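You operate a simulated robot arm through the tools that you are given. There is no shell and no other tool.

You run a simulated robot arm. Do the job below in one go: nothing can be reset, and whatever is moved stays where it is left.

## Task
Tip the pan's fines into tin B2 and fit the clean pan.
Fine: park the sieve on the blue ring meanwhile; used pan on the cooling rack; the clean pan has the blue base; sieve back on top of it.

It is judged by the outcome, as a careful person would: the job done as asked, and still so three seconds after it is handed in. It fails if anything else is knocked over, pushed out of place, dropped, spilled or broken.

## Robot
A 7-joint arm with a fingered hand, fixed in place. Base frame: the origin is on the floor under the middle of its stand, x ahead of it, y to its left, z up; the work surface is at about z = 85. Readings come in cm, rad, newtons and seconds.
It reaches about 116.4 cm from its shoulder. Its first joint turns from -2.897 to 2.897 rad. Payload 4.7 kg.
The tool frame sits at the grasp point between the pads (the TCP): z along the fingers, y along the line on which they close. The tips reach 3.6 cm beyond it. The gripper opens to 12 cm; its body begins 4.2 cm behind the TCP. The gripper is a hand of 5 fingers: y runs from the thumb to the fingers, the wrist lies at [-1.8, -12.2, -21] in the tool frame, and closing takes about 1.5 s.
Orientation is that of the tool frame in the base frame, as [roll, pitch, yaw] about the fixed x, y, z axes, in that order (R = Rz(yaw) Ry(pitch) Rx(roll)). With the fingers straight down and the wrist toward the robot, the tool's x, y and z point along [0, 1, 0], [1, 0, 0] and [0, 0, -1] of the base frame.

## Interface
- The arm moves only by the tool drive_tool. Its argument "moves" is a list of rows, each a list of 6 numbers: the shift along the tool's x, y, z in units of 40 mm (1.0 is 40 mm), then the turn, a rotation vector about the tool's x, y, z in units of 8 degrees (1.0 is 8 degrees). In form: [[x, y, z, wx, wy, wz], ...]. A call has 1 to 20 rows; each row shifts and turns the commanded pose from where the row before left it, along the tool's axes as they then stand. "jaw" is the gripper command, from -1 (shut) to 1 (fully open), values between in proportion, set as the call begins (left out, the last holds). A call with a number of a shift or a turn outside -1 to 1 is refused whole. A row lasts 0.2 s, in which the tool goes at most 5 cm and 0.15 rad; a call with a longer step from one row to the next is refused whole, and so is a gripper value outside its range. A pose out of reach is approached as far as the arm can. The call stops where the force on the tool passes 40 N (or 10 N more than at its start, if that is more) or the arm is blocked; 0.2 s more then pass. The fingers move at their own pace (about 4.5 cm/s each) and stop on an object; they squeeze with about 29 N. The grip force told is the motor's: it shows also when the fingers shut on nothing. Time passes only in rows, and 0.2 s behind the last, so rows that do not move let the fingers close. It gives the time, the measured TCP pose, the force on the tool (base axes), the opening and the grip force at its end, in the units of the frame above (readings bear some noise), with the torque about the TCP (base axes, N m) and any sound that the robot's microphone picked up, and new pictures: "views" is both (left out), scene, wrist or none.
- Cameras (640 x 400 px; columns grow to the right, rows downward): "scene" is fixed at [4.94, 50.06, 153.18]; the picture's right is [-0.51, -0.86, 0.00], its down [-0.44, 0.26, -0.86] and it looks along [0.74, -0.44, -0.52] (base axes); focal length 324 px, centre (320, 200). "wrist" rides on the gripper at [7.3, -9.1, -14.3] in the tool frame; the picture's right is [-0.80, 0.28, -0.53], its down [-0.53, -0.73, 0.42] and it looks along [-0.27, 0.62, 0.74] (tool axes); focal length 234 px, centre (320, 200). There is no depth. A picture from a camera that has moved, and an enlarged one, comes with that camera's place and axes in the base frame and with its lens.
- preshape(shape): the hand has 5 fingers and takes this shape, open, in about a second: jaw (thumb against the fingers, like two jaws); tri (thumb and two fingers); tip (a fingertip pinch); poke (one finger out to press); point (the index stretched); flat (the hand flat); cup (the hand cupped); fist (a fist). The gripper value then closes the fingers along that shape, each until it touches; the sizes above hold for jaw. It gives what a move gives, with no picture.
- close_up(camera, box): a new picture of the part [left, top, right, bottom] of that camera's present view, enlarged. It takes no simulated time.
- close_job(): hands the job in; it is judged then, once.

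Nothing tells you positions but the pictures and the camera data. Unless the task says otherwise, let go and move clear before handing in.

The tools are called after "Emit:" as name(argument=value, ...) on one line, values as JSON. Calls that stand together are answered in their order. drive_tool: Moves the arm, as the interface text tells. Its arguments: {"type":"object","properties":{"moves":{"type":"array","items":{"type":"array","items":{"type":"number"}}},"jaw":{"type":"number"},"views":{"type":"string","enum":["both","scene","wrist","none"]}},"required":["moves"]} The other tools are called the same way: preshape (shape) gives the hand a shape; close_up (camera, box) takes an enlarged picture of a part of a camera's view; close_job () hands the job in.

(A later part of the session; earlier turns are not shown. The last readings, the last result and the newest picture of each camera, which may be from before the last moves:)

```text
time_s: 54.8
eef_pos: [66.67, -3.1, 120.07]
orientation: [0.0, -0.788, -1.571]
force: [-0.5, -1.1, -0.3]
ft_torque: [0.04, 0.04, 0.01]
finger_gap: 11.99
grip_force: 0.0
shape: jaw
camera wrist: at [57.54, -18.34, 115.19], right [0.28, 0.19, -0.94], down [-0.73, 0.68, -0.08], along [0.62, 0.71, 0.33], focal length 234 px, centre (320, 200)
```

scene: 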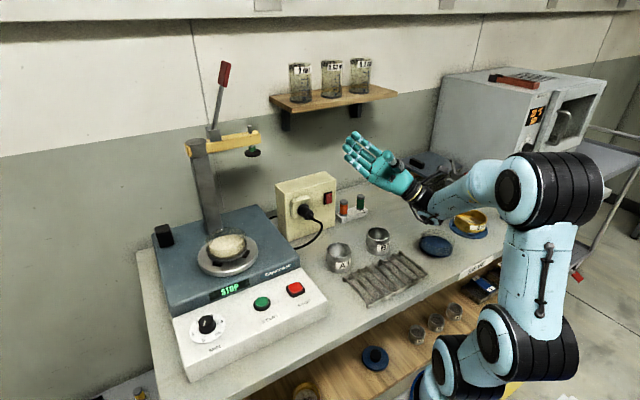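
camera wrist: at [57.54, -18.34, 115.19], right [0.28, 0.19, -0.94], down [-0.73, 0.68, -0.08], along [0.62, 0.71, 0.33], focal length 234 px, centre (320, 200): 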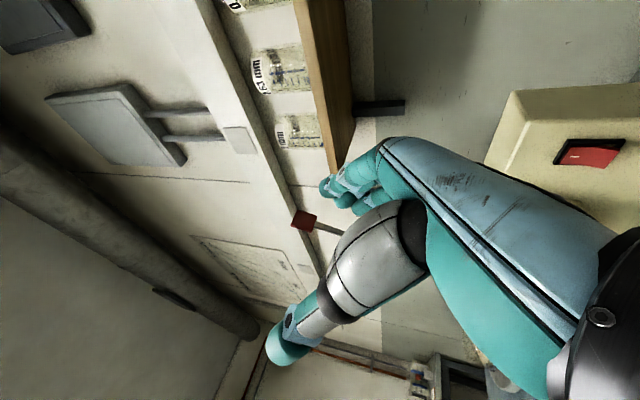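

Tipping to 135° works; below about z = 115 the wrist would get close to the parked items, so I'll keep that in mind. I'll rotate back and go to the pan.

Emit:
drive_tool(moves=[[0, 0, 0, 0, -0.85, 0], [0, 0, 0, 0, -1, 0], [0, 0, 0, 0, -1, 0], [0, 0, 0, 0, -1, 0], [0, 0, 0, 0, -1, 0], [0, 0, 0, 0, -1, 0], [0, 0, 0, 0, -1, 0], [0, 0, 0, 0, -1, 0], [0, 0, 0, 0, -1, 0], [0, 0, 0, 0, -1, 0], [0, 0, 0, 0, -1, 0], [0, 0, 0, 0, -1, 0], [0, 0, 0, 0, -1, 0], [0, 0, 0, 0, -1, 0], [0, 0, 0, 0, -1, 0], [0, 0, 0, 0, -1, 0], [0, 0, 0, 0, -1, 0], [0, 0, 0, 0, 0, 0]], jaw=1, views="none")

Emit:
drive_tool(moves=[[0.5, 0.1, 0, 0, 0, 0], [0.9, 0.18, 0, 0, 0, 0], [0.95, 0.2, 0, 0, 0, 0], [0.95, 0.2, 0, 0, 0, 0], [0.95, 0.2, 0, 0, 0, 0], [0.95, 0.2, 0, 0, 0, 0], [0.95, 0.2, 0, 0, 0, 0], [0.95, 0.2, 0, 0, 0, 0], [0.95, 0.2, 0, 0, 0, 0], [0.95, 0.2, 0, 0, 0, 0], [0.6, 0.13, 0, 0, 0, 0], [0.4, 0.1, 0, 0, 0, 0], [0, 0, 0.4, 0, 0, 0], [0, 0, 0.6, 0, 0, 0], [0, 0, 0.7, 0, 0, 0], [0, 0, 0.3, 0, 0, 0], [0, 0, 0, 0, 0, 0]], jaw=1)

Emit:
close_up(camera="wrist", box=[180, 190, 370, 370])

Emit:
close_up(camera="scene", box=[185, 180, 275, 280])

```text
time_s: 58.6
eef_pos: [66.64, -3.09, 120.04]
orientation: [-3.142, 0.002, 1.57]
force: [0.3, 0.0, -0.8]
ft_torque: [0.04, 0.01, 0.0]
finger_gap: 11.96
grip_force: 0.0
shape: jaw
```

```text
time_s: 62.2
eef_pos: [75.09, 37.13, 112.14]
orientation: [-3.141, 0.0, 1.572]
force: [0.5, 0.0, 0.1]
ft_torque: [-0.01, 0.0, -0.01]
finger_gap: 11.95
grip_force: 0.1
shape: jaw
camera wrist: at [65.95, 44.41, 126.46], right [0.28, -0.8, 0.53], down [-0.73, -0.53, -0.42], along [0.62, -0.27, -0.74], focal length 234 px, centre (320, 200)
```

scene: 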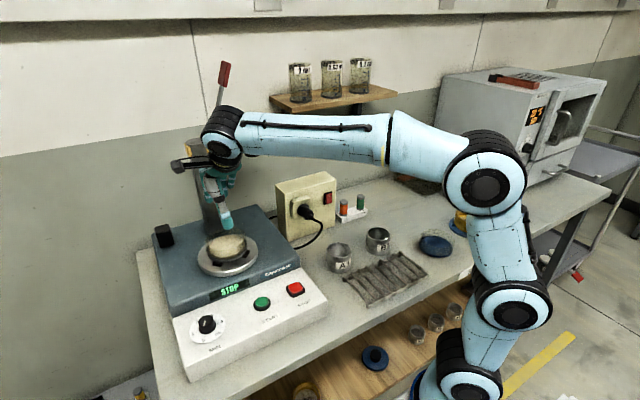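
wrist: 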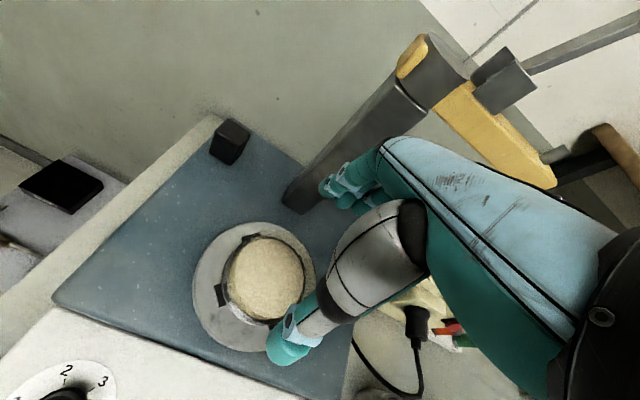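

```text
2.22 times, centred on (275, 280) of wrist
camera zoom: at [65.95, 44.41, 126.46], right [0.28, -0.8, 0.53], down [-0.73, -0.53, -0.42], along [0.62, -0.27, -0.74], focal length 520 px, centre (420, 22)
```

zoom: 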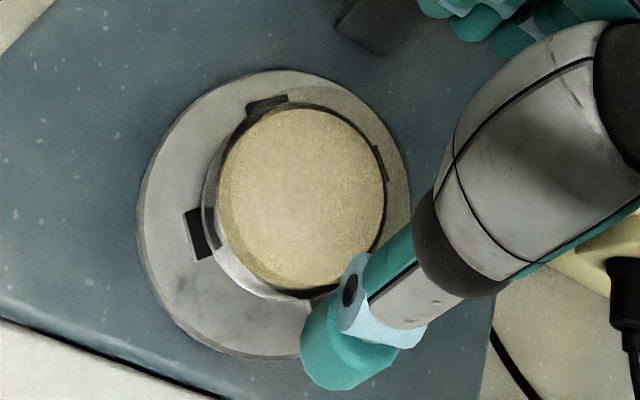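

```text
4.00 times, centred on (230, 230) of scene
camera zoom: at [4.94, 50.06, 153.18], right [-0.51, -0.86, 0.0], down [-0.44, 0.26, -0.86], along [0.74, -0.44, -0.52], focal length 1296 px, centre (680, 80)
```

zoom: 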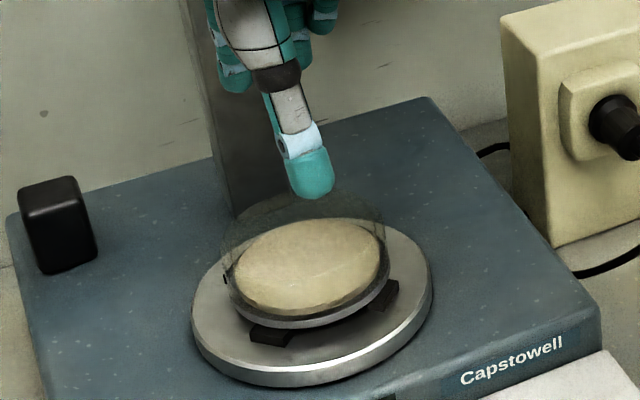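

The pan centre is about (74.8, 37.05). I'll nudge -0.2 cm in x and lower until the tips are at rim level.

Emit:
drive_tool(moves=[[0, -0.05, 0.3, 0, 0, 0], [0, 0, 0.5, 0, 0, 0], [0, 0, 0.5, 0, 0, 0], [0, 0, 0.4, 0, 0, 0], [0, 0, 0.2, 0, 0, 0], [0, 0, 0, 0, 0, 0]], jaw=1, views="none")

Emit:
close_up(camera="wrist", box=[200, 160, 390, 360])

Emit:
close_up(camera="scene", box=[185, 190, 275, 280])

```text
time_s: 63.6
eef_pos: [74.6, 36.91, 104.42]
orientation: [3.142, 0.0, 1.572]
force: [-0.3, 0.4, 0.7]
ft_torque: [-0.02, 0.0, -0.01]
finger_gap: 11.97
grip_force: 0.0
shape: jaw
```

```text
2.00 times, centred on (295, 260) of wrist
camera zoom: at [65.65, 44.17, 118.85], right [0.28, -0.8, 0.53], down [-0.73, -0.53, -0.42], along [0.62, -0.27, -0.74], focal length 468 px, centre (370, 80)
```

zoom: 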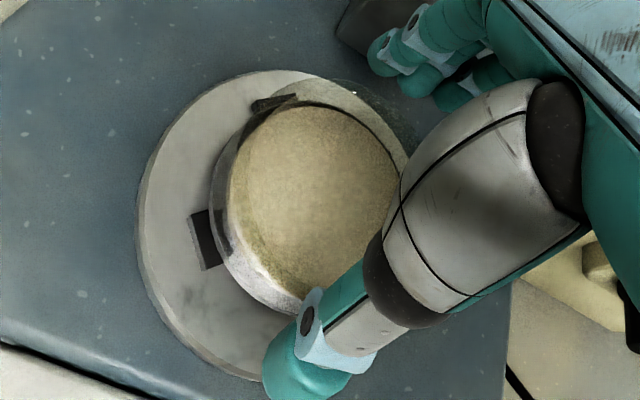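

```text
4.44 times, centred on (230, 235) of scene
camera zoom: at [4.94, 50.06, 153.18], right [-0.51, -0.86, 0.0], down [-0.44, 0.26, -0.86], along [0.74, -0.44, -0.52], focal length 1439 px, centre (720, 44)
```

zoom: 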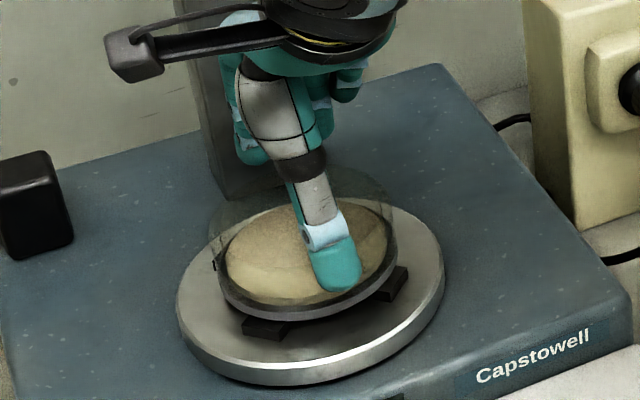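

Clear on both sides. I'll lower to the gripping height, just above the base level.

Emit:
drive_tool(moves=[[0, 0, 0.2, 0, 0, 0], [0, 0, 0.2, 0, 0, 0], [0, 0, 0.15, 0, 0, 0], [0, 0, 0.1, 0, 0, 0], [0, 0, 0, 0, 0, 0]], jaw=1, views="none")

Emit:
close_up(camera="wrist", box=[200, 160, 390, 360])

Emit:
close_up(camera="scene", box=[185, 190, 275, 280])

```text
time_s: 64.8
eef_pos: [74.86, 37.03, 101.8]
orientation: [-3.141, 0.0, 1.57]
force: [-0.7, -0.2, -0.6]
ft_torque: [0.02, 0.01, -0.02]
finger_gap: 11.96
grip_force: 0.0
shape: jaw
```

```text
2.00 times, centred on (295, 260) of wrist
camera zoom: at [65.74, 44.24, 116.2], right [0.28, -0.8, 0.53], down [-0.73, -0.53, -0.42], along [0.62, -0.27, -0.74], focal length 468 px, centre (370, 80)
```

zoom: 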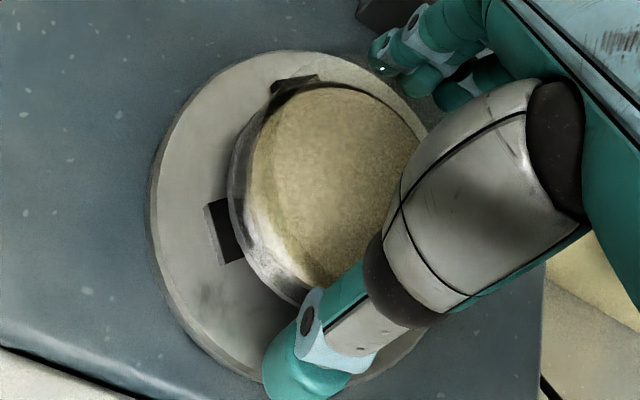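

```text
4.44 times, centred on (230, 235) of scene
camera zoom: at [4.94, 50.06, 153.18], right [-0.51, -0.86, 0.0], down [-0.44, 0.26, -0.86], along [0.74, -0.44, -0.52], focal length 1439 px, centre (720, 44)
```

zoom: 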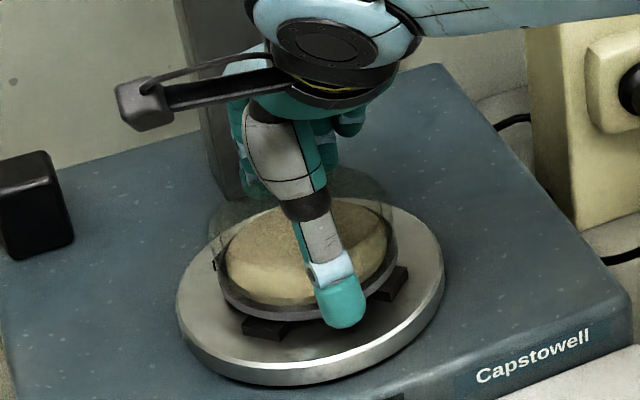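

The thumb spans the wall down to the base. Closing on the pan now.

Emit:
drive_tool(moves=[[0, 0, 0, 0, 0, 0], [0, 0, 0, 0, 0, 0], [0, 0, 0, 0, 0, 0], [0, 0, 0, 0, 0, 0], [0, 0, 0, 0, 0, 0], [0, 0, 0, 0, 0, 0], [0, 0, 0, 0, 0, 0], [0, 0, 0, 0, 0, 0]], jaw=-1, views="none")

Emit:
close_up(camera="wrist", box=[200, 160, 390, 360])

Emit:
close_up(camera="scene", box=[185, 190, 275, 280])

```text
time_s: 66.6
eef_pos: [74.91, 36.94, 101.85]
orientation: [-3.14, -0.001, 1.57]
force: [0.4, 0.1, -2.3]
ft_torque: [0.03, 0.0, 0.01]
finger_gap: 9.7
grip_force: 29.3
shape: jaw
```

```text
2.00 times, centred on (295, 260) of wrist
camera zoom: at [65.75, 44.25, 116.19], right [0.28, -0.8, 0.53], down [-0.73, -0.53, -0.42], along [0.62, -0.27, -0.74], focal length 468 px, centre (370, 80)
```

zoom: 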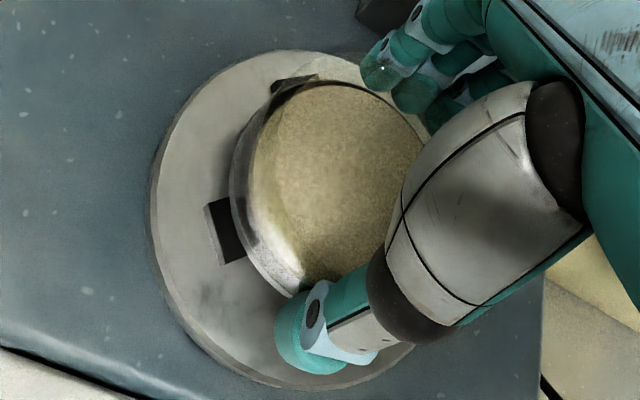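

```text
4.44 times, centred on (230, 235) of scene
camera zoom: at [4.94, 50.06, 153.18], right [-0.51, -0.86, 0.0], down [-0.44, 0.26, -0.86], along [0.74, -0.44, -0.52], focal length 1439 px, centre (720, 44)
```

zoom: 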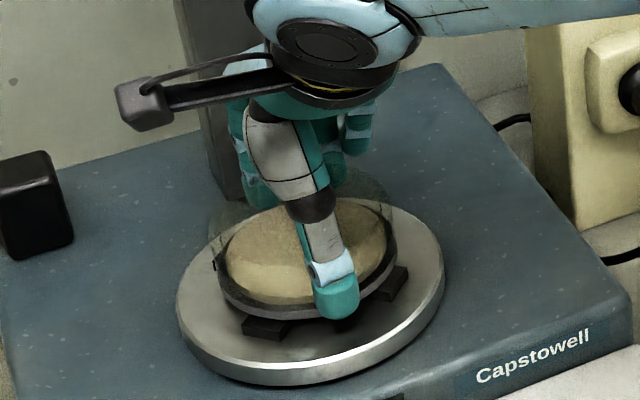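

The pan is gripped (gap 9.7 cm, 29 N). I'll lift it slowly and stay level.

Emit:
drive_tool(moves=[[0, 0, -0.08, 0, 0, 0], [0, 0, -0.12, 0, 0, 0], [0, 0, -0.15, 0, 0, 0], [0, 0, -0.2, 0, 0, 0], [0, 0, -0.2, 0, 0, 0], [0, 0, 0, 0, 0, 0]], jaw=-1, views="none")

Emit:
close_up(camera="wrist", box=[200, 160, 390, 360])

Emit:
close_up(camera="scene", box=[185, 180, 275, 280])

```text
time_s: 68.0
eef_pos: [74.88, 37.0, 104.9]
orientation: [3.141, 0.001, 1.57]
force: [0.2, -0.3, -0.9]
ft_torque: [0.02, -0.01, 0.0]
finger_gap: 9.73
grip_force: 29.4
shape: jaw
```

```text
2.00 times, centred on (295, 260) of wrist
camera zoom: at [65.73, 44.21, 119.36], right [0.28, -0.8, 0.53], down [-0.73, -0.53, -0.42], along [0.62, -0.27, -0.74], focal length 468 px, centre (370, 80)
```

zoom: 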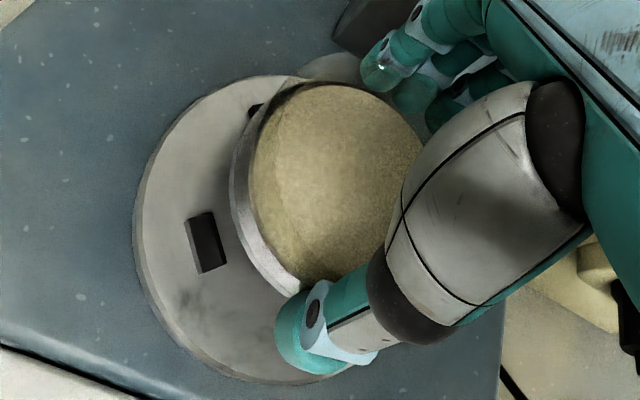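

```text
4.00 times, centred on (230, 230) of scene
camera zoom: at [4.94, 50.06, 153.18], right [-0.51, -0.86, 0.0], down [-0.44, 0.26, -0.86], along [0.74, -0.44, -0.52], focal length 1296 px, centre (680, 80)
```

zoom: 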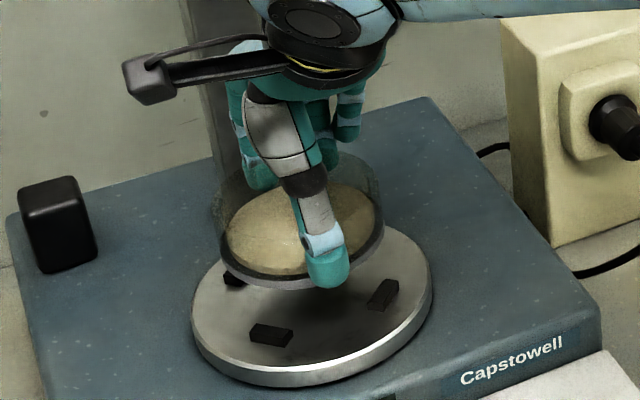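

The pan is up, and the plate with its four locating tabs is clear and clean. I'll raise it and carry it level and smoothly toward tin B2.

Emit:
drive_tool(moves=[[0, 0, -0.3, 0, 0, 0], [0, 0, -0.5, 0, 0, 0], [0, 0, -0.7, 0, 0, 0], [0, 0, -0.7, 0, 0, 0], [0, 0, -0.6, 0, 0, 0], [0, 0, -0.4, 0, 0, 0], [-0.2, -0.04, 0, 0, 0, 0], [-0.4, -0.08, 0, 0, 0, 0], [-0.6, -0.13, 0, 0, 0, 0], [-0.7, -0.15, 0, 0, 0, 0], [-0.8, -0.17, 0, 0, 0, 0], [-0.8, -0.17, 0, 0, 0, 0], [-0.8, -0.17, 0, 0, 0, 0], [-0.8, -0.17, 0, 0, 0, 0], [-0.8, -0.17, 0, 0, 0, 0], [-0.8, -0.17, 0, 0, 0, 0], [-0.8, -0.17, 0, 0, 0, 0], [-0.7, -0.17, 0, 0, 0, 0], [-0.6, -0.15, 0, 0, 0, 0], [-0.4, -0.1, 0, 0, 0, 0]], jaw=-1)

```text
time_s: 72.2
eef_pos: [66.58, 0.23, 117.67]
orientation: [3.141, 0.0, 1.572]
force: [1.3, 0.4, -1.5]
ft_torque: [0.0, 0.01, -0.01]
finger_gap: 9.73
grip_force: 29.2
shape: jaw
camera wrist: at [57.54, 7.53, 132.17], right [0.28, -0.8, 0.53], down [-0.73, -0.53, -0.42], along [0.62, -0.27, -0.74], focal length 234 px, centre (320, 200)
```

scene: 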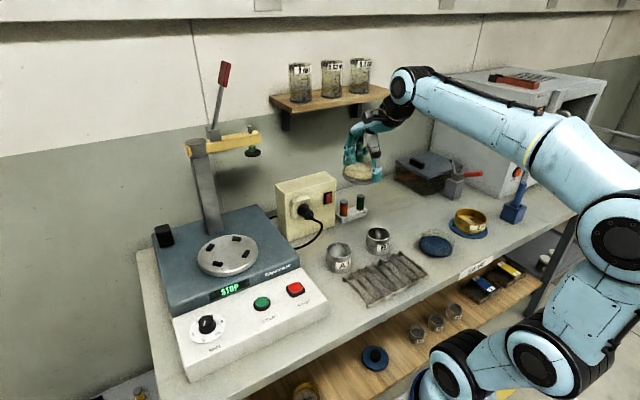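
wrist: 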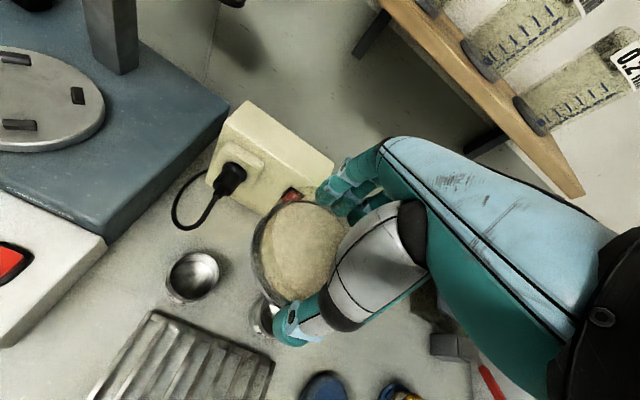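

The pan is level over the tin area. I'll capture the empty plate's tabs for later and move the pan to the pre-pour position, just above tin B2.

Emit:
close_up(camera="scene", box=[188, 225, 268, 285])

Emit:
drive_tool(moves=[[-0.3, 0, 0, 0, 0, 0], [-0.4, -0.02, 0, 0, 0, 0], [-0.28, 0, 0, 0, 0, 0], [0, 0, 0.3, 0, 0, 0], [0, 0, 0.6, 0, 0, 0], [0, 0, 0.7, 0, 0, 0], [0, 0, 0.7, 0, 0, 0], [0, 0, 0.7, 0, 0, 0], [0, 0, 0.7, 0, 0, 0], [0, 0, 0.5, 0, 0, 0], [0, 0, 0.3, 0, 0, 0], [0, 0, 0.15, 0, 0, 0], [0, 0, 0, 0, 0, 0]], jaw=-1)

Emit:
close_up(camera="scene", box=[320, 180, 440, 280])

Emit:
close_up(camera="wrist", box=[200, 160, 390, 360])

```text
6.67 times, centred on (228, 255) of scene
camera zoom: at [4.94, 50.06, 153.18], right [-0.51, -0.86, 0.0], down [-0.44, 0.26, -0.86], along [0.74, -0.44, -0.52], focal length 2159 px, centre (933, -167)
```

zoom: 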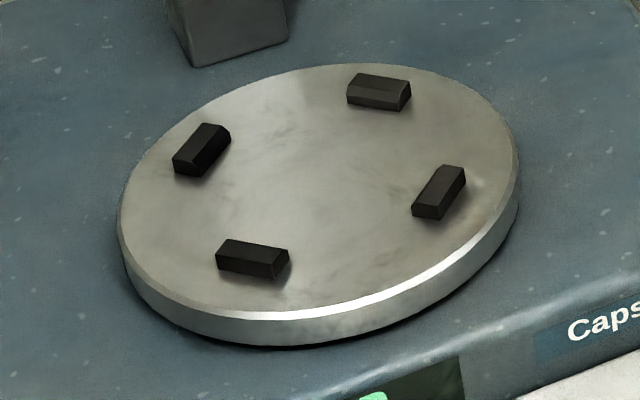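

```text
time_s: 75.0
eef_pos: [66.68, -3.77, 99.11]
orientation: [-3.141, 0.0, 1.572]
force: [0.1, -0.5, -1.6]
ft_torque: [-0.02, 0.03, -0.02]
finger_gap: 9.72
grip_force: 29.2
shape: jaw
camera wrist: at [57.63, 3.48, 113.49], right [0.28, -0.8, 0.53], down [-0.73, -0.53, -0.42], along [0.62, -0.27, -0.74], focal length 234 px, centre (320, 200)
```

scene: 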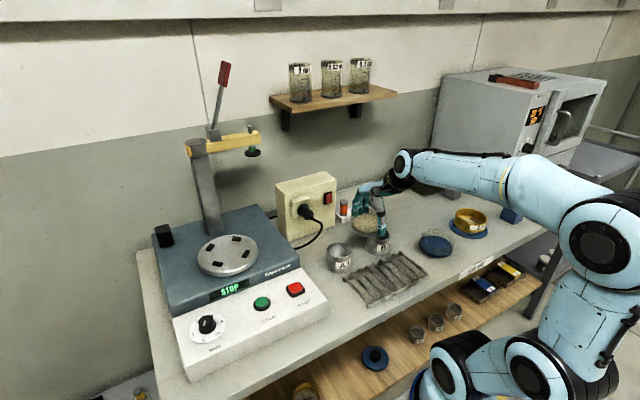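
wrist: 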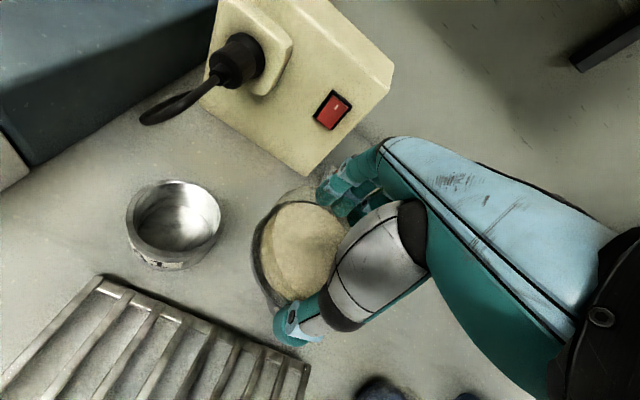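

```text
4.00 times, centred on (380, 230) of scene
camera zoom: at [4.94, 50.06, 153.18], right [-0.51, -0.86, 0.0], down [-0.44, 0.26, -0.86], along [0.74, -0.44, -0.52], focal length 1296 px, centre (80, 80)
```

zoom: 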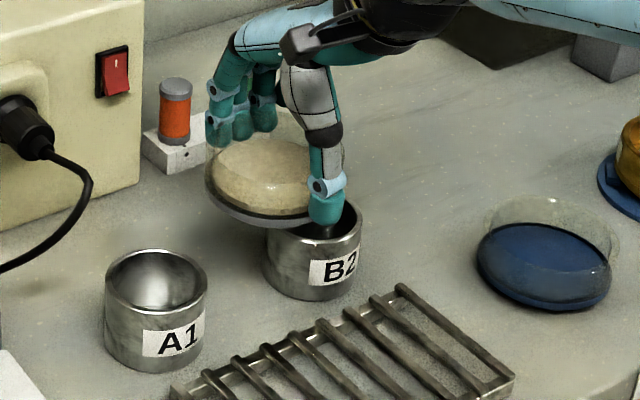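

```text
2.00 times, centred on (295, 260) of wrist
camera zoom: at [57.63, 3.48, 113.49], right [0.28, -0.8, 0.53], down [-0.73, -0.53, -0.42], along [0.62, -0.27, -0.74], focal length 468 px, centre (370, 80)
```

zoom: 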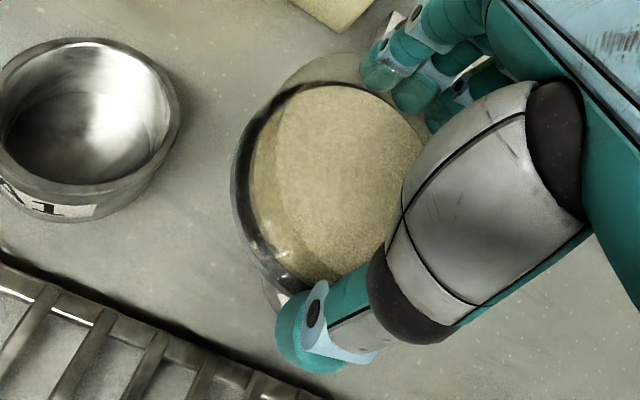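

The pan is just above and beside the B2 opening, with its -y lip over the tin. I'll begin tipping slowly to 32° and look.

Emit:
drive_tool(moves=[[0, 0, 0, 0, 0.3, 0], [0, 0, 0, 0, 0.5, 0], [0, 0, 0, 0, 0.5, 0], [0, 0, 0, 0, 0.5, 0], [0, 0, 0, 0, 0.5, 0], [0, 0, 0, 0, 0.5, 0], [0, 0, 0, 0, 0.5, 0], [0, 0, 0, 0, 0.4, 0], [0, 0, 0, 0, 0.3, 0], [0, 0, 0, 0, 0, 0]], jaw=-1)

Emit:
close_up(camera="scene", box=[320, 180, 440, 280])

Emit:
close_up(camera="wrist", box=[200, 160, 390, 360])

```text
time_s: 77.2
eef_pos: [66.81, -3.66, 99.09]
orientation: [3.141, -0.558, 1.572]
force: [0.2, -0.3, -1.4]
ft_torque: [-0.06, -0.01, 0.01]
finger_gap: 9.72
grip_force: 29.4
shape: jaw
camera wrist: at [57.62, -5.22, 115.21], right [0.28, -0.96, 0.02], down [-0.73, -0.23, -0.64], along [0.62, 0.17, -0.77], focal length 234 px, centre (320, 200)
```

scene: 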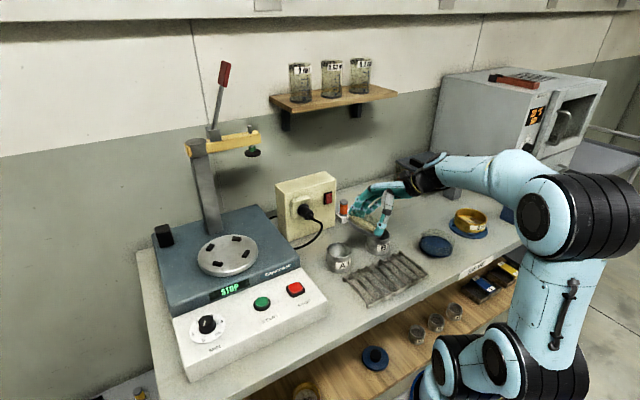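
wrist: 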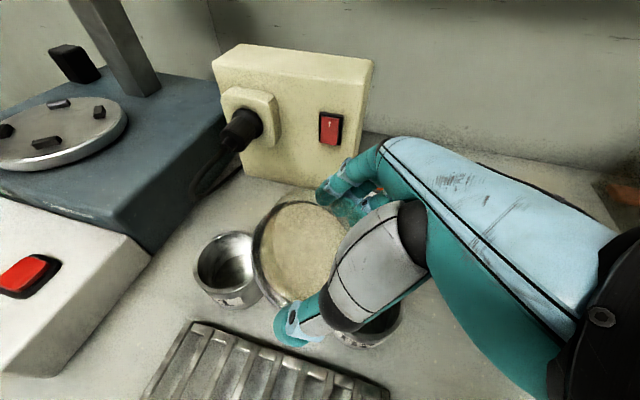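

```text
4.00 times, centred on (380, 230) of scene
camera zoom: at [4.94, 50.06, 153.18], right [-0.51, -0.86, 0.0], down [-0.44, 0.26, -0.86], along [0.74, -0.44, -0.52], focal length 1296 px, centre (80, 80)
```

zoom: 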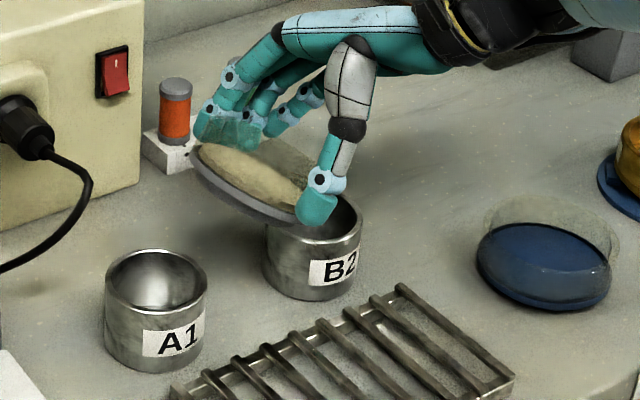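

```text
2.00 times, centred on (295, 260) of wrist
camera zoom: at [57.62, -5.22, 115.21], right [0.28, -0.96, 0.02], down [-0.73, -0.23, -0.64], along [0.62, 0.17, -0.77], focal length 468 px, centre (370, 80)
```

zoom: 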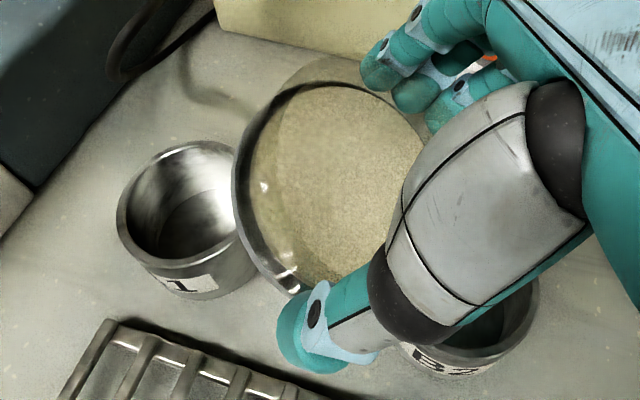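

No flow yet at 32°. The lip is over the tin. I'll continue slowly to about 46°, keeping the lip over the tin's centre.

Emit:
drive_tool(moves=[[-0.035, 0, -0.025, 0, 0.3, 0], [-0.035, 0, -0.025, 0, 0.35, 0], [-0.035, 0, -0.025, 0, 0.35, 0], [-0.03, 0, -0.025, 0, 0.35, 0], [-0.03, 0, -0.025, 0, 0.3, 0], [0, 0, 0, 0, 0, 0], [0, 0, 0, 0, 0, 0]], jaw=-1)

Emit:
close_up(camera="scene", box=[340, 190, 420, 270])

Emit:
close_up(camera="wrist", box=[200, 160, 430, 380])

```text
time_s: 78.8
eef_pos: [66.79, -4.6, 99.07]
orientation: [-3.141, -0.788, 1.57]
force: [0.2, -0.3, -2.1]
ft_torque: [-0.06, 0.0, 0.0]
finger_gap: 9.73
grip_force: 29.1
shape: jaw
camera wrist: at [57.66, -9.67, 114.42], right [0.28, -0.94, -0.2], down [-0.73, -0.07, -0.68], along [0.62, 0.34, -0.71], focal length 234 px, centre (320, 200)
```

scene: 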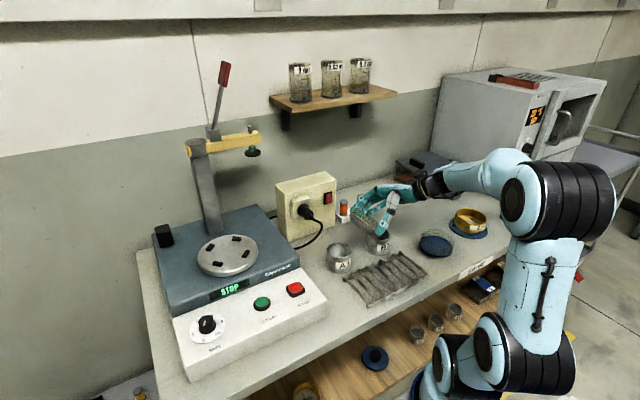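
wrist: 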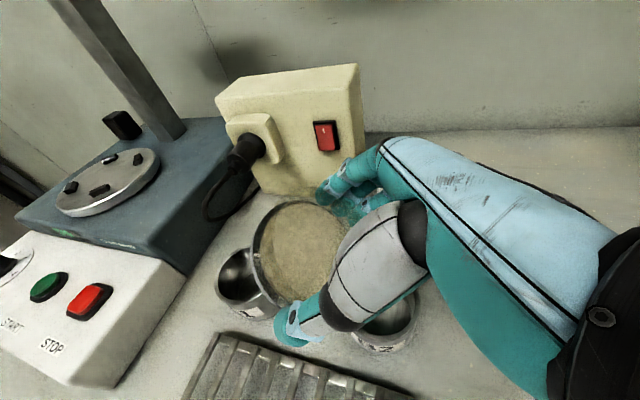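

```text
5.00 times, centred on (380, 230) of scene
camera zoom: at [4.94, 50.06, 153.18], right [-0.51, -0.86, 0.0], down [-0.44, 0.26, -0.86], along [0.74, -0.44, -0.52], focal length 1619 px, centre (20, 50)
```

zoom: 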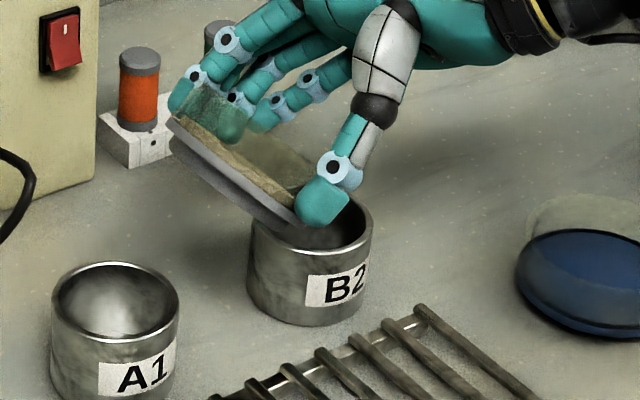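

```text
1.82 times, centred on (315, 270) of wrist
camera zoom: at [57.66, -9.67, 114.42], right [0.28, -0.94, -0.2], down [-0.73, -0.07, -0.68], along [0.62, 0.34, -0.71], focal length 426 px, centre (329, 73)
```

zoom: 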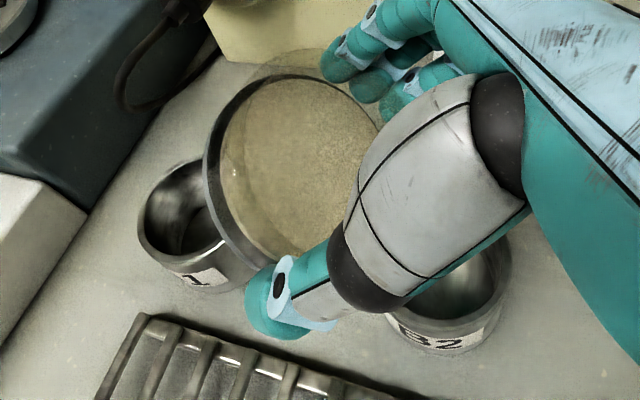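

The lip is above the opening with no flow yet at 45°. I'll continue to about 60° with the lip held over the tin.

Emit:
drive_tool(moves=[[-0.042, 0, -0.045, 0, 0.35, 0], [-0.04, 0, -0.047, 0, 0.4, 0], [-0.038, 0, -0.05, 0, 0.4, 0], [-0.036, 0, -0.05, 0, 0.4, 0], [-0.034, 0, -0.052, 0, 0.35, 0], [0, 0, 0, 0, 0, 0], [0, 0, 0, 0, 0, 0], [0, 0, 0, 0, 0, 0]], jaw=-1)

Emit:
close_up(camera="scene", box=[340, 190, 420, 270])

Emit:
close_up(camera="wrist", box=[200, 160, 430, 380])

```text
time_s: 80.6
eef_pos: [66.74, -5.95, 98.88]
orientation: [-3.139, -1.053, 1.568]
force: [0.9, -0.2, -0.8]
ft_torque: [-0.05, -0.01, -0.01]
finger_gap: 9.73
grip_force: 29.0
shape: jaw
camera wrist: at [57.62, -14.73, 112.54], right [0.28, -0.85, -0.44], down [-0.73, 0.11, -0.67], along [0.62, 0.51, -0.6], focal length 234 px, centre (320, 200)
```

scene: 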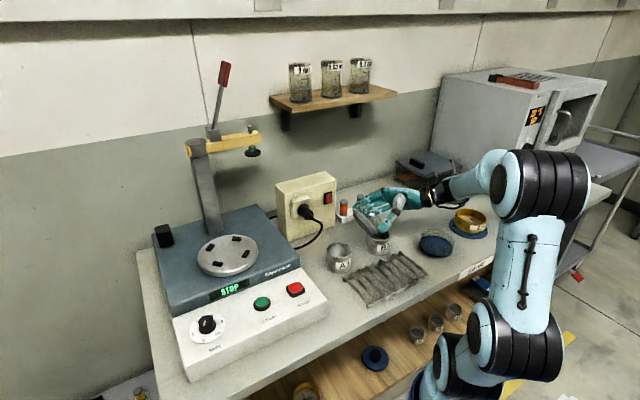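
wrist: 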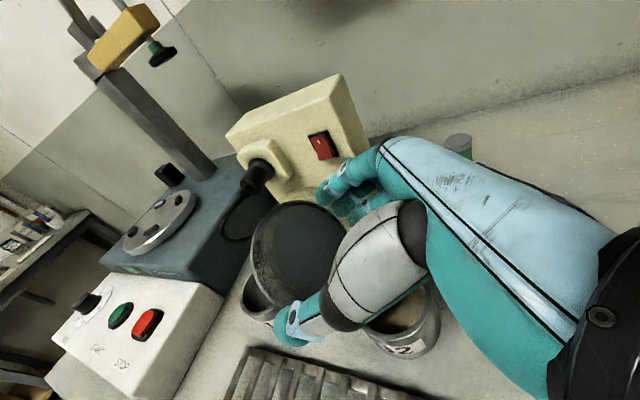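

```text
5.00 times, centred on (380, 230) of scene
camera zoom: at [4.94, 50.06, 153.18], right [-0.51, -0.86, 0.0], down [-0.44, 0.26, -0.86], along [0.74, -0.44, -0.52], focal length 1619 px, centre (20, 50)
```

zoom: 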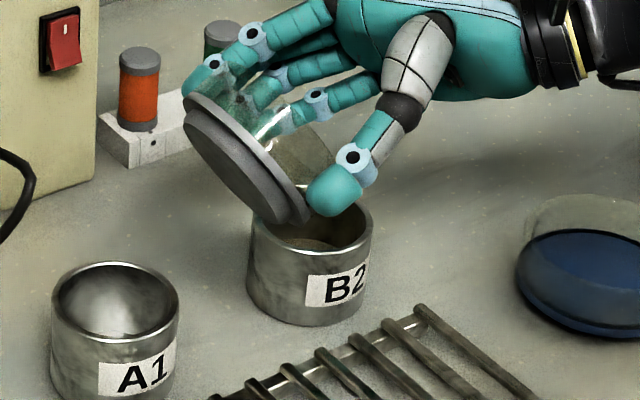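

```text
1.82 times, centred on (315, 270) of wrist
camera zoom: at [57.62, -14.73, 112.54], right [0.28, -0.85, -0.44], down [-0.73, 0.11, -0.67], along [0.62, 0.51, -0.6], focal length 426 px, centre (329, 73)
```

zoom: 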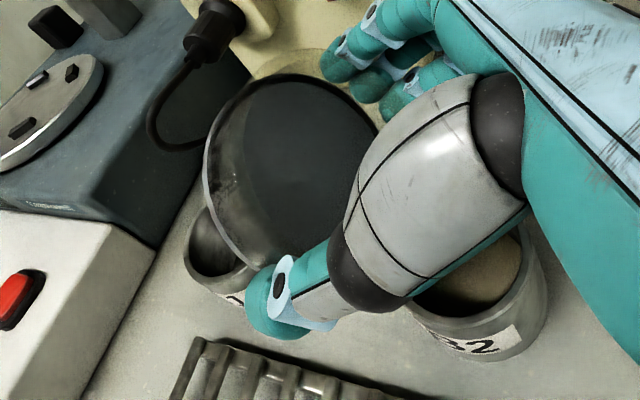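

The fines went into tin B2, and the pan's dark base now shows empty. I'll tip on to about 85° over the tin to make sure nothing is left.

Emit:
drive_tool(moves=[[-0.03, 0, -0.055, 0, 0.5, 0], [-0.026, 0, -0.057, 0, 0.6, 0], [-0.022, 0, -0.058, 0, 0.6, 0], [-0.018, 0, -0.06, 0, 0.6, 0], [-0.014, 0, -0.06, 0, 0.5, 0], [-0.01, 0, -0.06, 0, 0.3, 0], [0, 0, 0, 0, 0, 0], [0, 0, 0, 0, 0, 0], [0, 0, 0, 0, 0, 0]], jaw=-1)

Emit:
close_up(camera="scene", box=[340, 180, 430, 270])

Emit:
close_up(camera="wrist", box=[200, 160, 450, 400])

```text
time_s: 82.6
eef_pos: [66.84, -7.21, 99.03]
orientation: [3.136, -1.486, 1.577]
force: [-0.1, -0.1, -1.2]
ft_torque: [-0.04, 0.0, -0.01]
finger_gap: 9.7
grip_force: 29.0
shape: jaw
camera wrist: at [57.62, -21.03, 107.6], right [0.28, -0.59, -0.76], down [-0.73, 0.38, -0.57], along [0.62, 0.71, -0.33], focal length 234 px, centre (320, 200)
```

scene: 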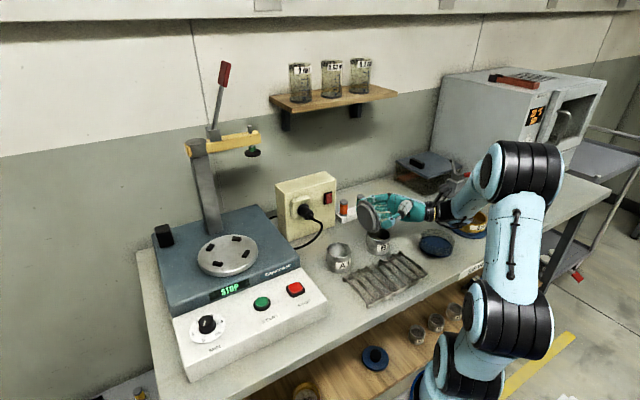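
wrist: 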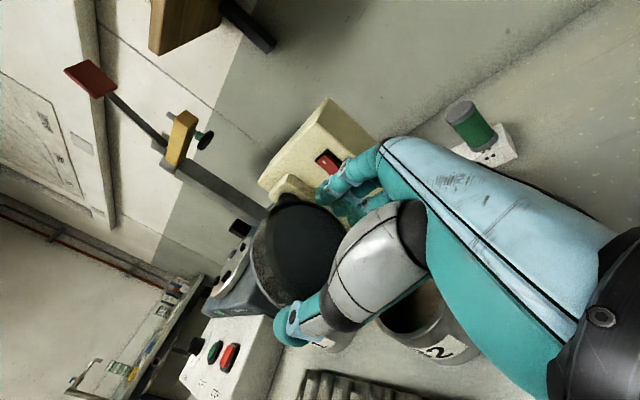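

```text
4.44 times, centred on (385, 225) of scene
camera zoom: at [4.94, 50.06, 153.18], right [-0.51, -0.86, 0.0], down [-0.44, 0.26, -0.86], along [0.74, -0.44, -0.52], focal length 1439 px, centre (31, 89)
```

zoom: 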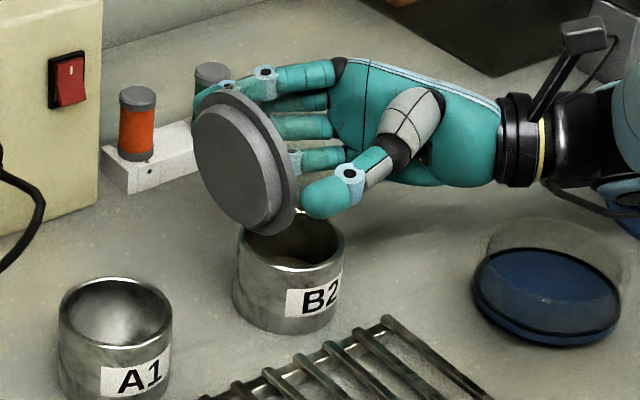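

```text
1.67 times, centred on (325, 280) of wrist
camera zoom: at [57.62, -21.03, 107.6], right [0.28, -0.59, -0.76], down [-0.73, 0.38, -0.57], along [0.62, 0.71, -0.33], focal length 390 px, centre (312, 67)
```

zoom: 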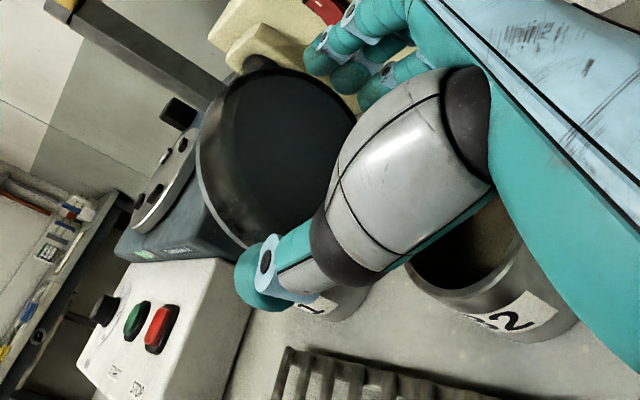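

The tin holds the fines and nothing was spilled. One more small over-tip with a gentle wiggle, slightly higher, will shed any remainder into the tin.

Emit:
drive_tool(moves=[[0.236, 0, -0.16, 0, 0, 0], [0.236, 0, -0.16, 0, 0, 0], [0.236, 0, -0.16, 0, 0, 0], [0.236, 0, -0.16, 0, 0, 0], [0, 0, 0, 0, 0.5, 0], [0, 0, 0, 0, 0.6, 0], [0, 0, 0, 0, 0.6, 0], [0, 0, 0, 0, 0.5, 0], [0, 0, 0, 0, 0, 0], [0, 0, 0, 0, -0.3, 0], [0, 0, 0, 0, 0.3, 0], [0, 0, 0, 0, -0.3, 0], [0, 0, 0, 0, 0.3, 0], [0, 0, 0, 0, 0, 0], [0, 0, 0, 0, 0, 0]], jaw=-1)

Emit:
close_up(camera="scene", box=[340, 160, 430, 270])

Emit:
close_up(camera="wrist", box=[200, 160, 450, 400])

```text
time_s: 85.8
eef_pos: [66.83, -9.67, 103.02]
orientation: [-0.007, -1.348, -1.564]
force: [-0.4, -0.4, -1.6]
ft_torque: [-0.07, -0.02, -0.01]
finger_gap: 9.7
grip_force: 28.8
shape: jaw
camera wrist: at [57.65, -25.14, 107.05], right [0.28, -0.33, -0.9], down [-0.73, 0.53, -0.42], along [0.62, 0.78, -0.1], focal length 234 px, centre (320, 200)
```

scene: 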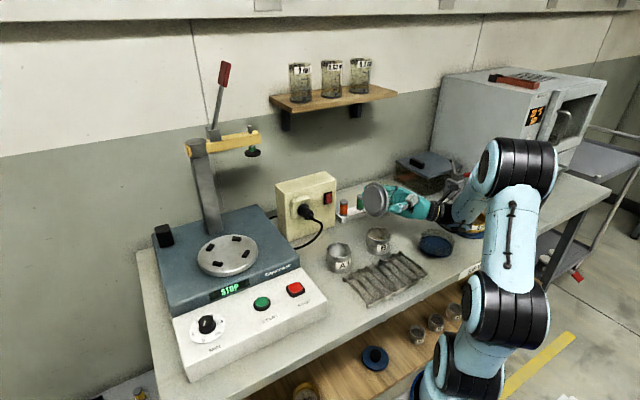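
wrist: 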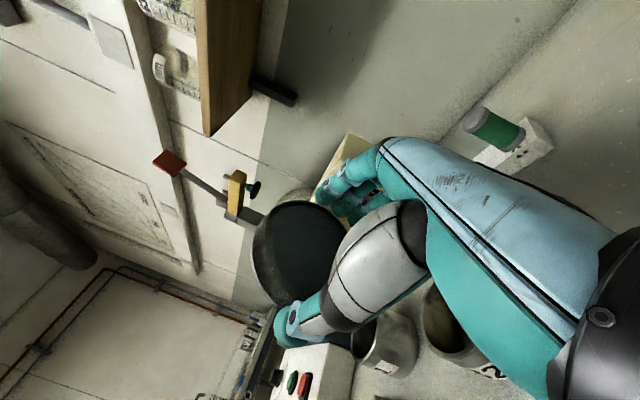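

```text
3.64 times, centred on (385, 215) of scene
camera zoom: at [4.94, 50.06, 153.18], right [-0.51, -0.86, 0.0], down [-0.44, 0.26, -0.86], along [0.74, -0.44, -0.52], focal length 1178 px, centre (84, 146)
```

zoom: 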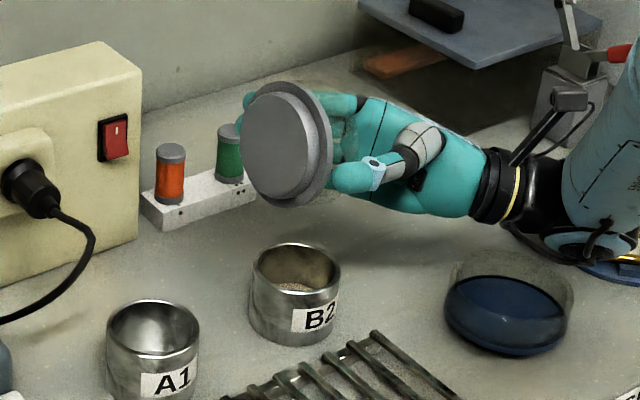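

```text
1.67 times, centred on (325, 280) of wrist
camera zoom: at [57.65, -25.14, 107.05], right [0.28, -0.33, -0.9], down [-0.73, 0.53, -0.42], along [0.62, 0.78, -0.1], focal length 390 px, centre (312, 67)
```

zoom: 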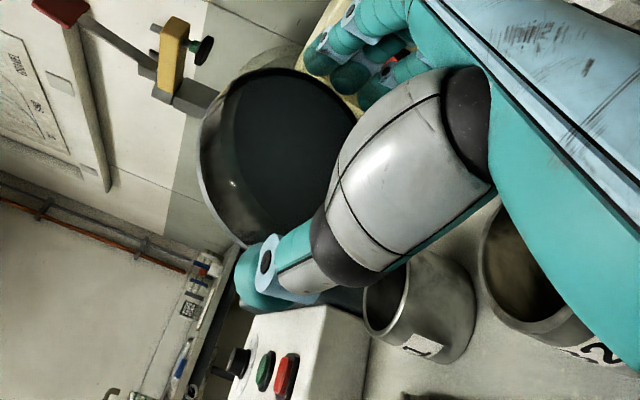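

The pan is clean and B2 holds all the fines, with nothing on the bench. I'll raise, rotate back level, and move over the cooling rack.

Emit:
drive_tool(moves=[[0.6, 0, 0.137, 0, 0, 0], [0.6, 0, 0.137, 0, 0, 0], [0.6, 0, 0.137, 0, 0, 0], [0.6, 0, 0.137, 0, 0, 0], [0, 0, 0, 0, -0.85, 0], [0, 0, 0, 0, -1, 0], [0, 0, 0, 0, -1, 0], [0, 0, 0, 0, -1, 0], [0, 0, 0, 0, -1, 0], [0, 0, 0, 0, -1, 0], [0, 0, 0, 0, -1, 0], [0, 0, 0, 0, -1, 0], [0, 0, 0, 0, -1, 0], [0, 0, 0, 0, -1, 0], [0, 0, 0, 0, -1, 0], [0, 0, 0, 0, -1, 0], [0, 0, 0, 0, -1, 0], [0, 0, 0, 0, 0, 0]], jaw=-1, views="none")

Emit:
drive_tool(moves=[[0.3, -0.45, 0, 0, 0, 0], [0.4, -0.6, 0, 0, 0, 0], [0.4, -0.6, 0, 0, 0, 0], [0.4, -0.6, 0, 0, 0, 0], [0.4, -0.6, 0, 0, 0, 0], [0.3, -0.43, 0, 0, 0, 0], [0, 0, 0, 0, 0, 0]], jaw=-1)

Emit:
close_up(camera="scene", box=[310, 180, 450, 310])

Emit:
close_up(camera="wrist", box=[100, 160, 400, 400])

```text
time_s: 89.6
eef_pos: [66.88, -9.55, 112.9]
orientation: [3.141, 0.001, 1.57]
force: [0.5, 0.5, -1.8]
ft_torque: [0.02, 0.02, 0.01]
finger_gap: 9.71
grip_force: 28.7
shape: jaw
```

```text
time_s: 91.2
eef_pos: [53.77, -0.65, 113.06]
orientation: [3.141, 0.0, 1.571]
force: [0.0, -1.2, -1.1]
ft_torque: [-0.02, 0.0, 0.01]
finger_gap: 9.74
grip_force: 28.8
shape: jaw
camera wrist: at [44.54, 6.58, 127.52], right [0.28, -0.8, 0.53], down [-0.73, -0.53, -0.42], along [0.62, -0.27, -0.74], focal length 234 px, centre (320, 200)
```

scene: 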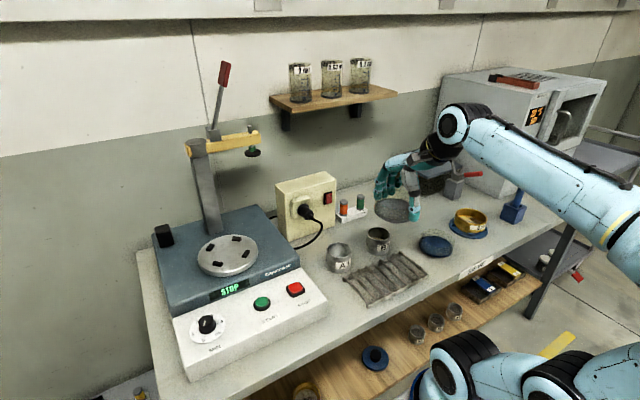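
wrist: 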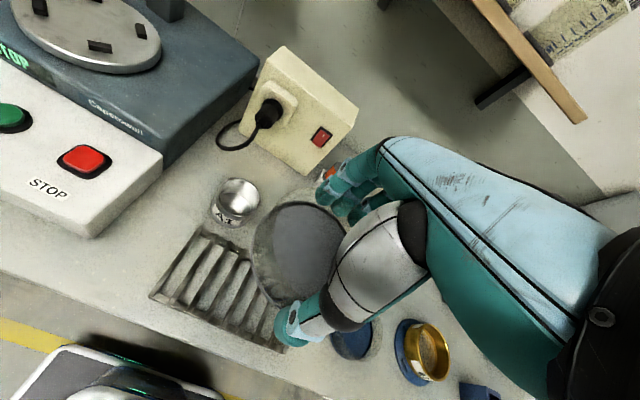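

```text
3.08 times, centred on (380, 245) of scene
camera zoom: at [4.94, 50.06, 153.18], right [-0.51, -0.86, 0.0], down [-0.44, 0.26, -0.86], along [0.74, -0.44, -0.52], focal length 996 px, centre (135, 62)
```

zoom: 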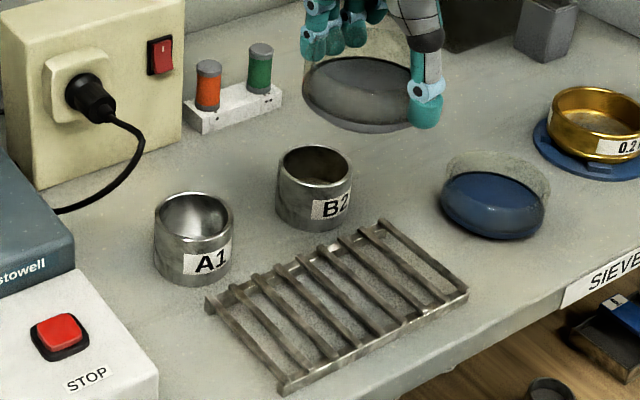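

```text
1.67 times, centred on (250, 280) of wrist
camera zoom: at [44.54, 6.58, 127.52], right [0.28, -0.8, 0.53], down [-0.73, -0.53, -0.42], along [0.62, -0.27, -0.74], focal length 390 px, centre (437, 67)
```

zoom: 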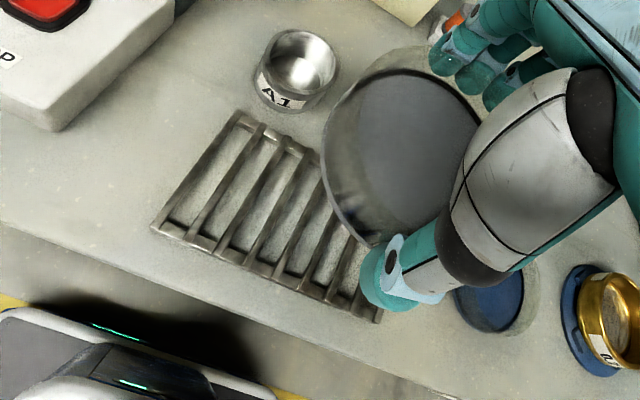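

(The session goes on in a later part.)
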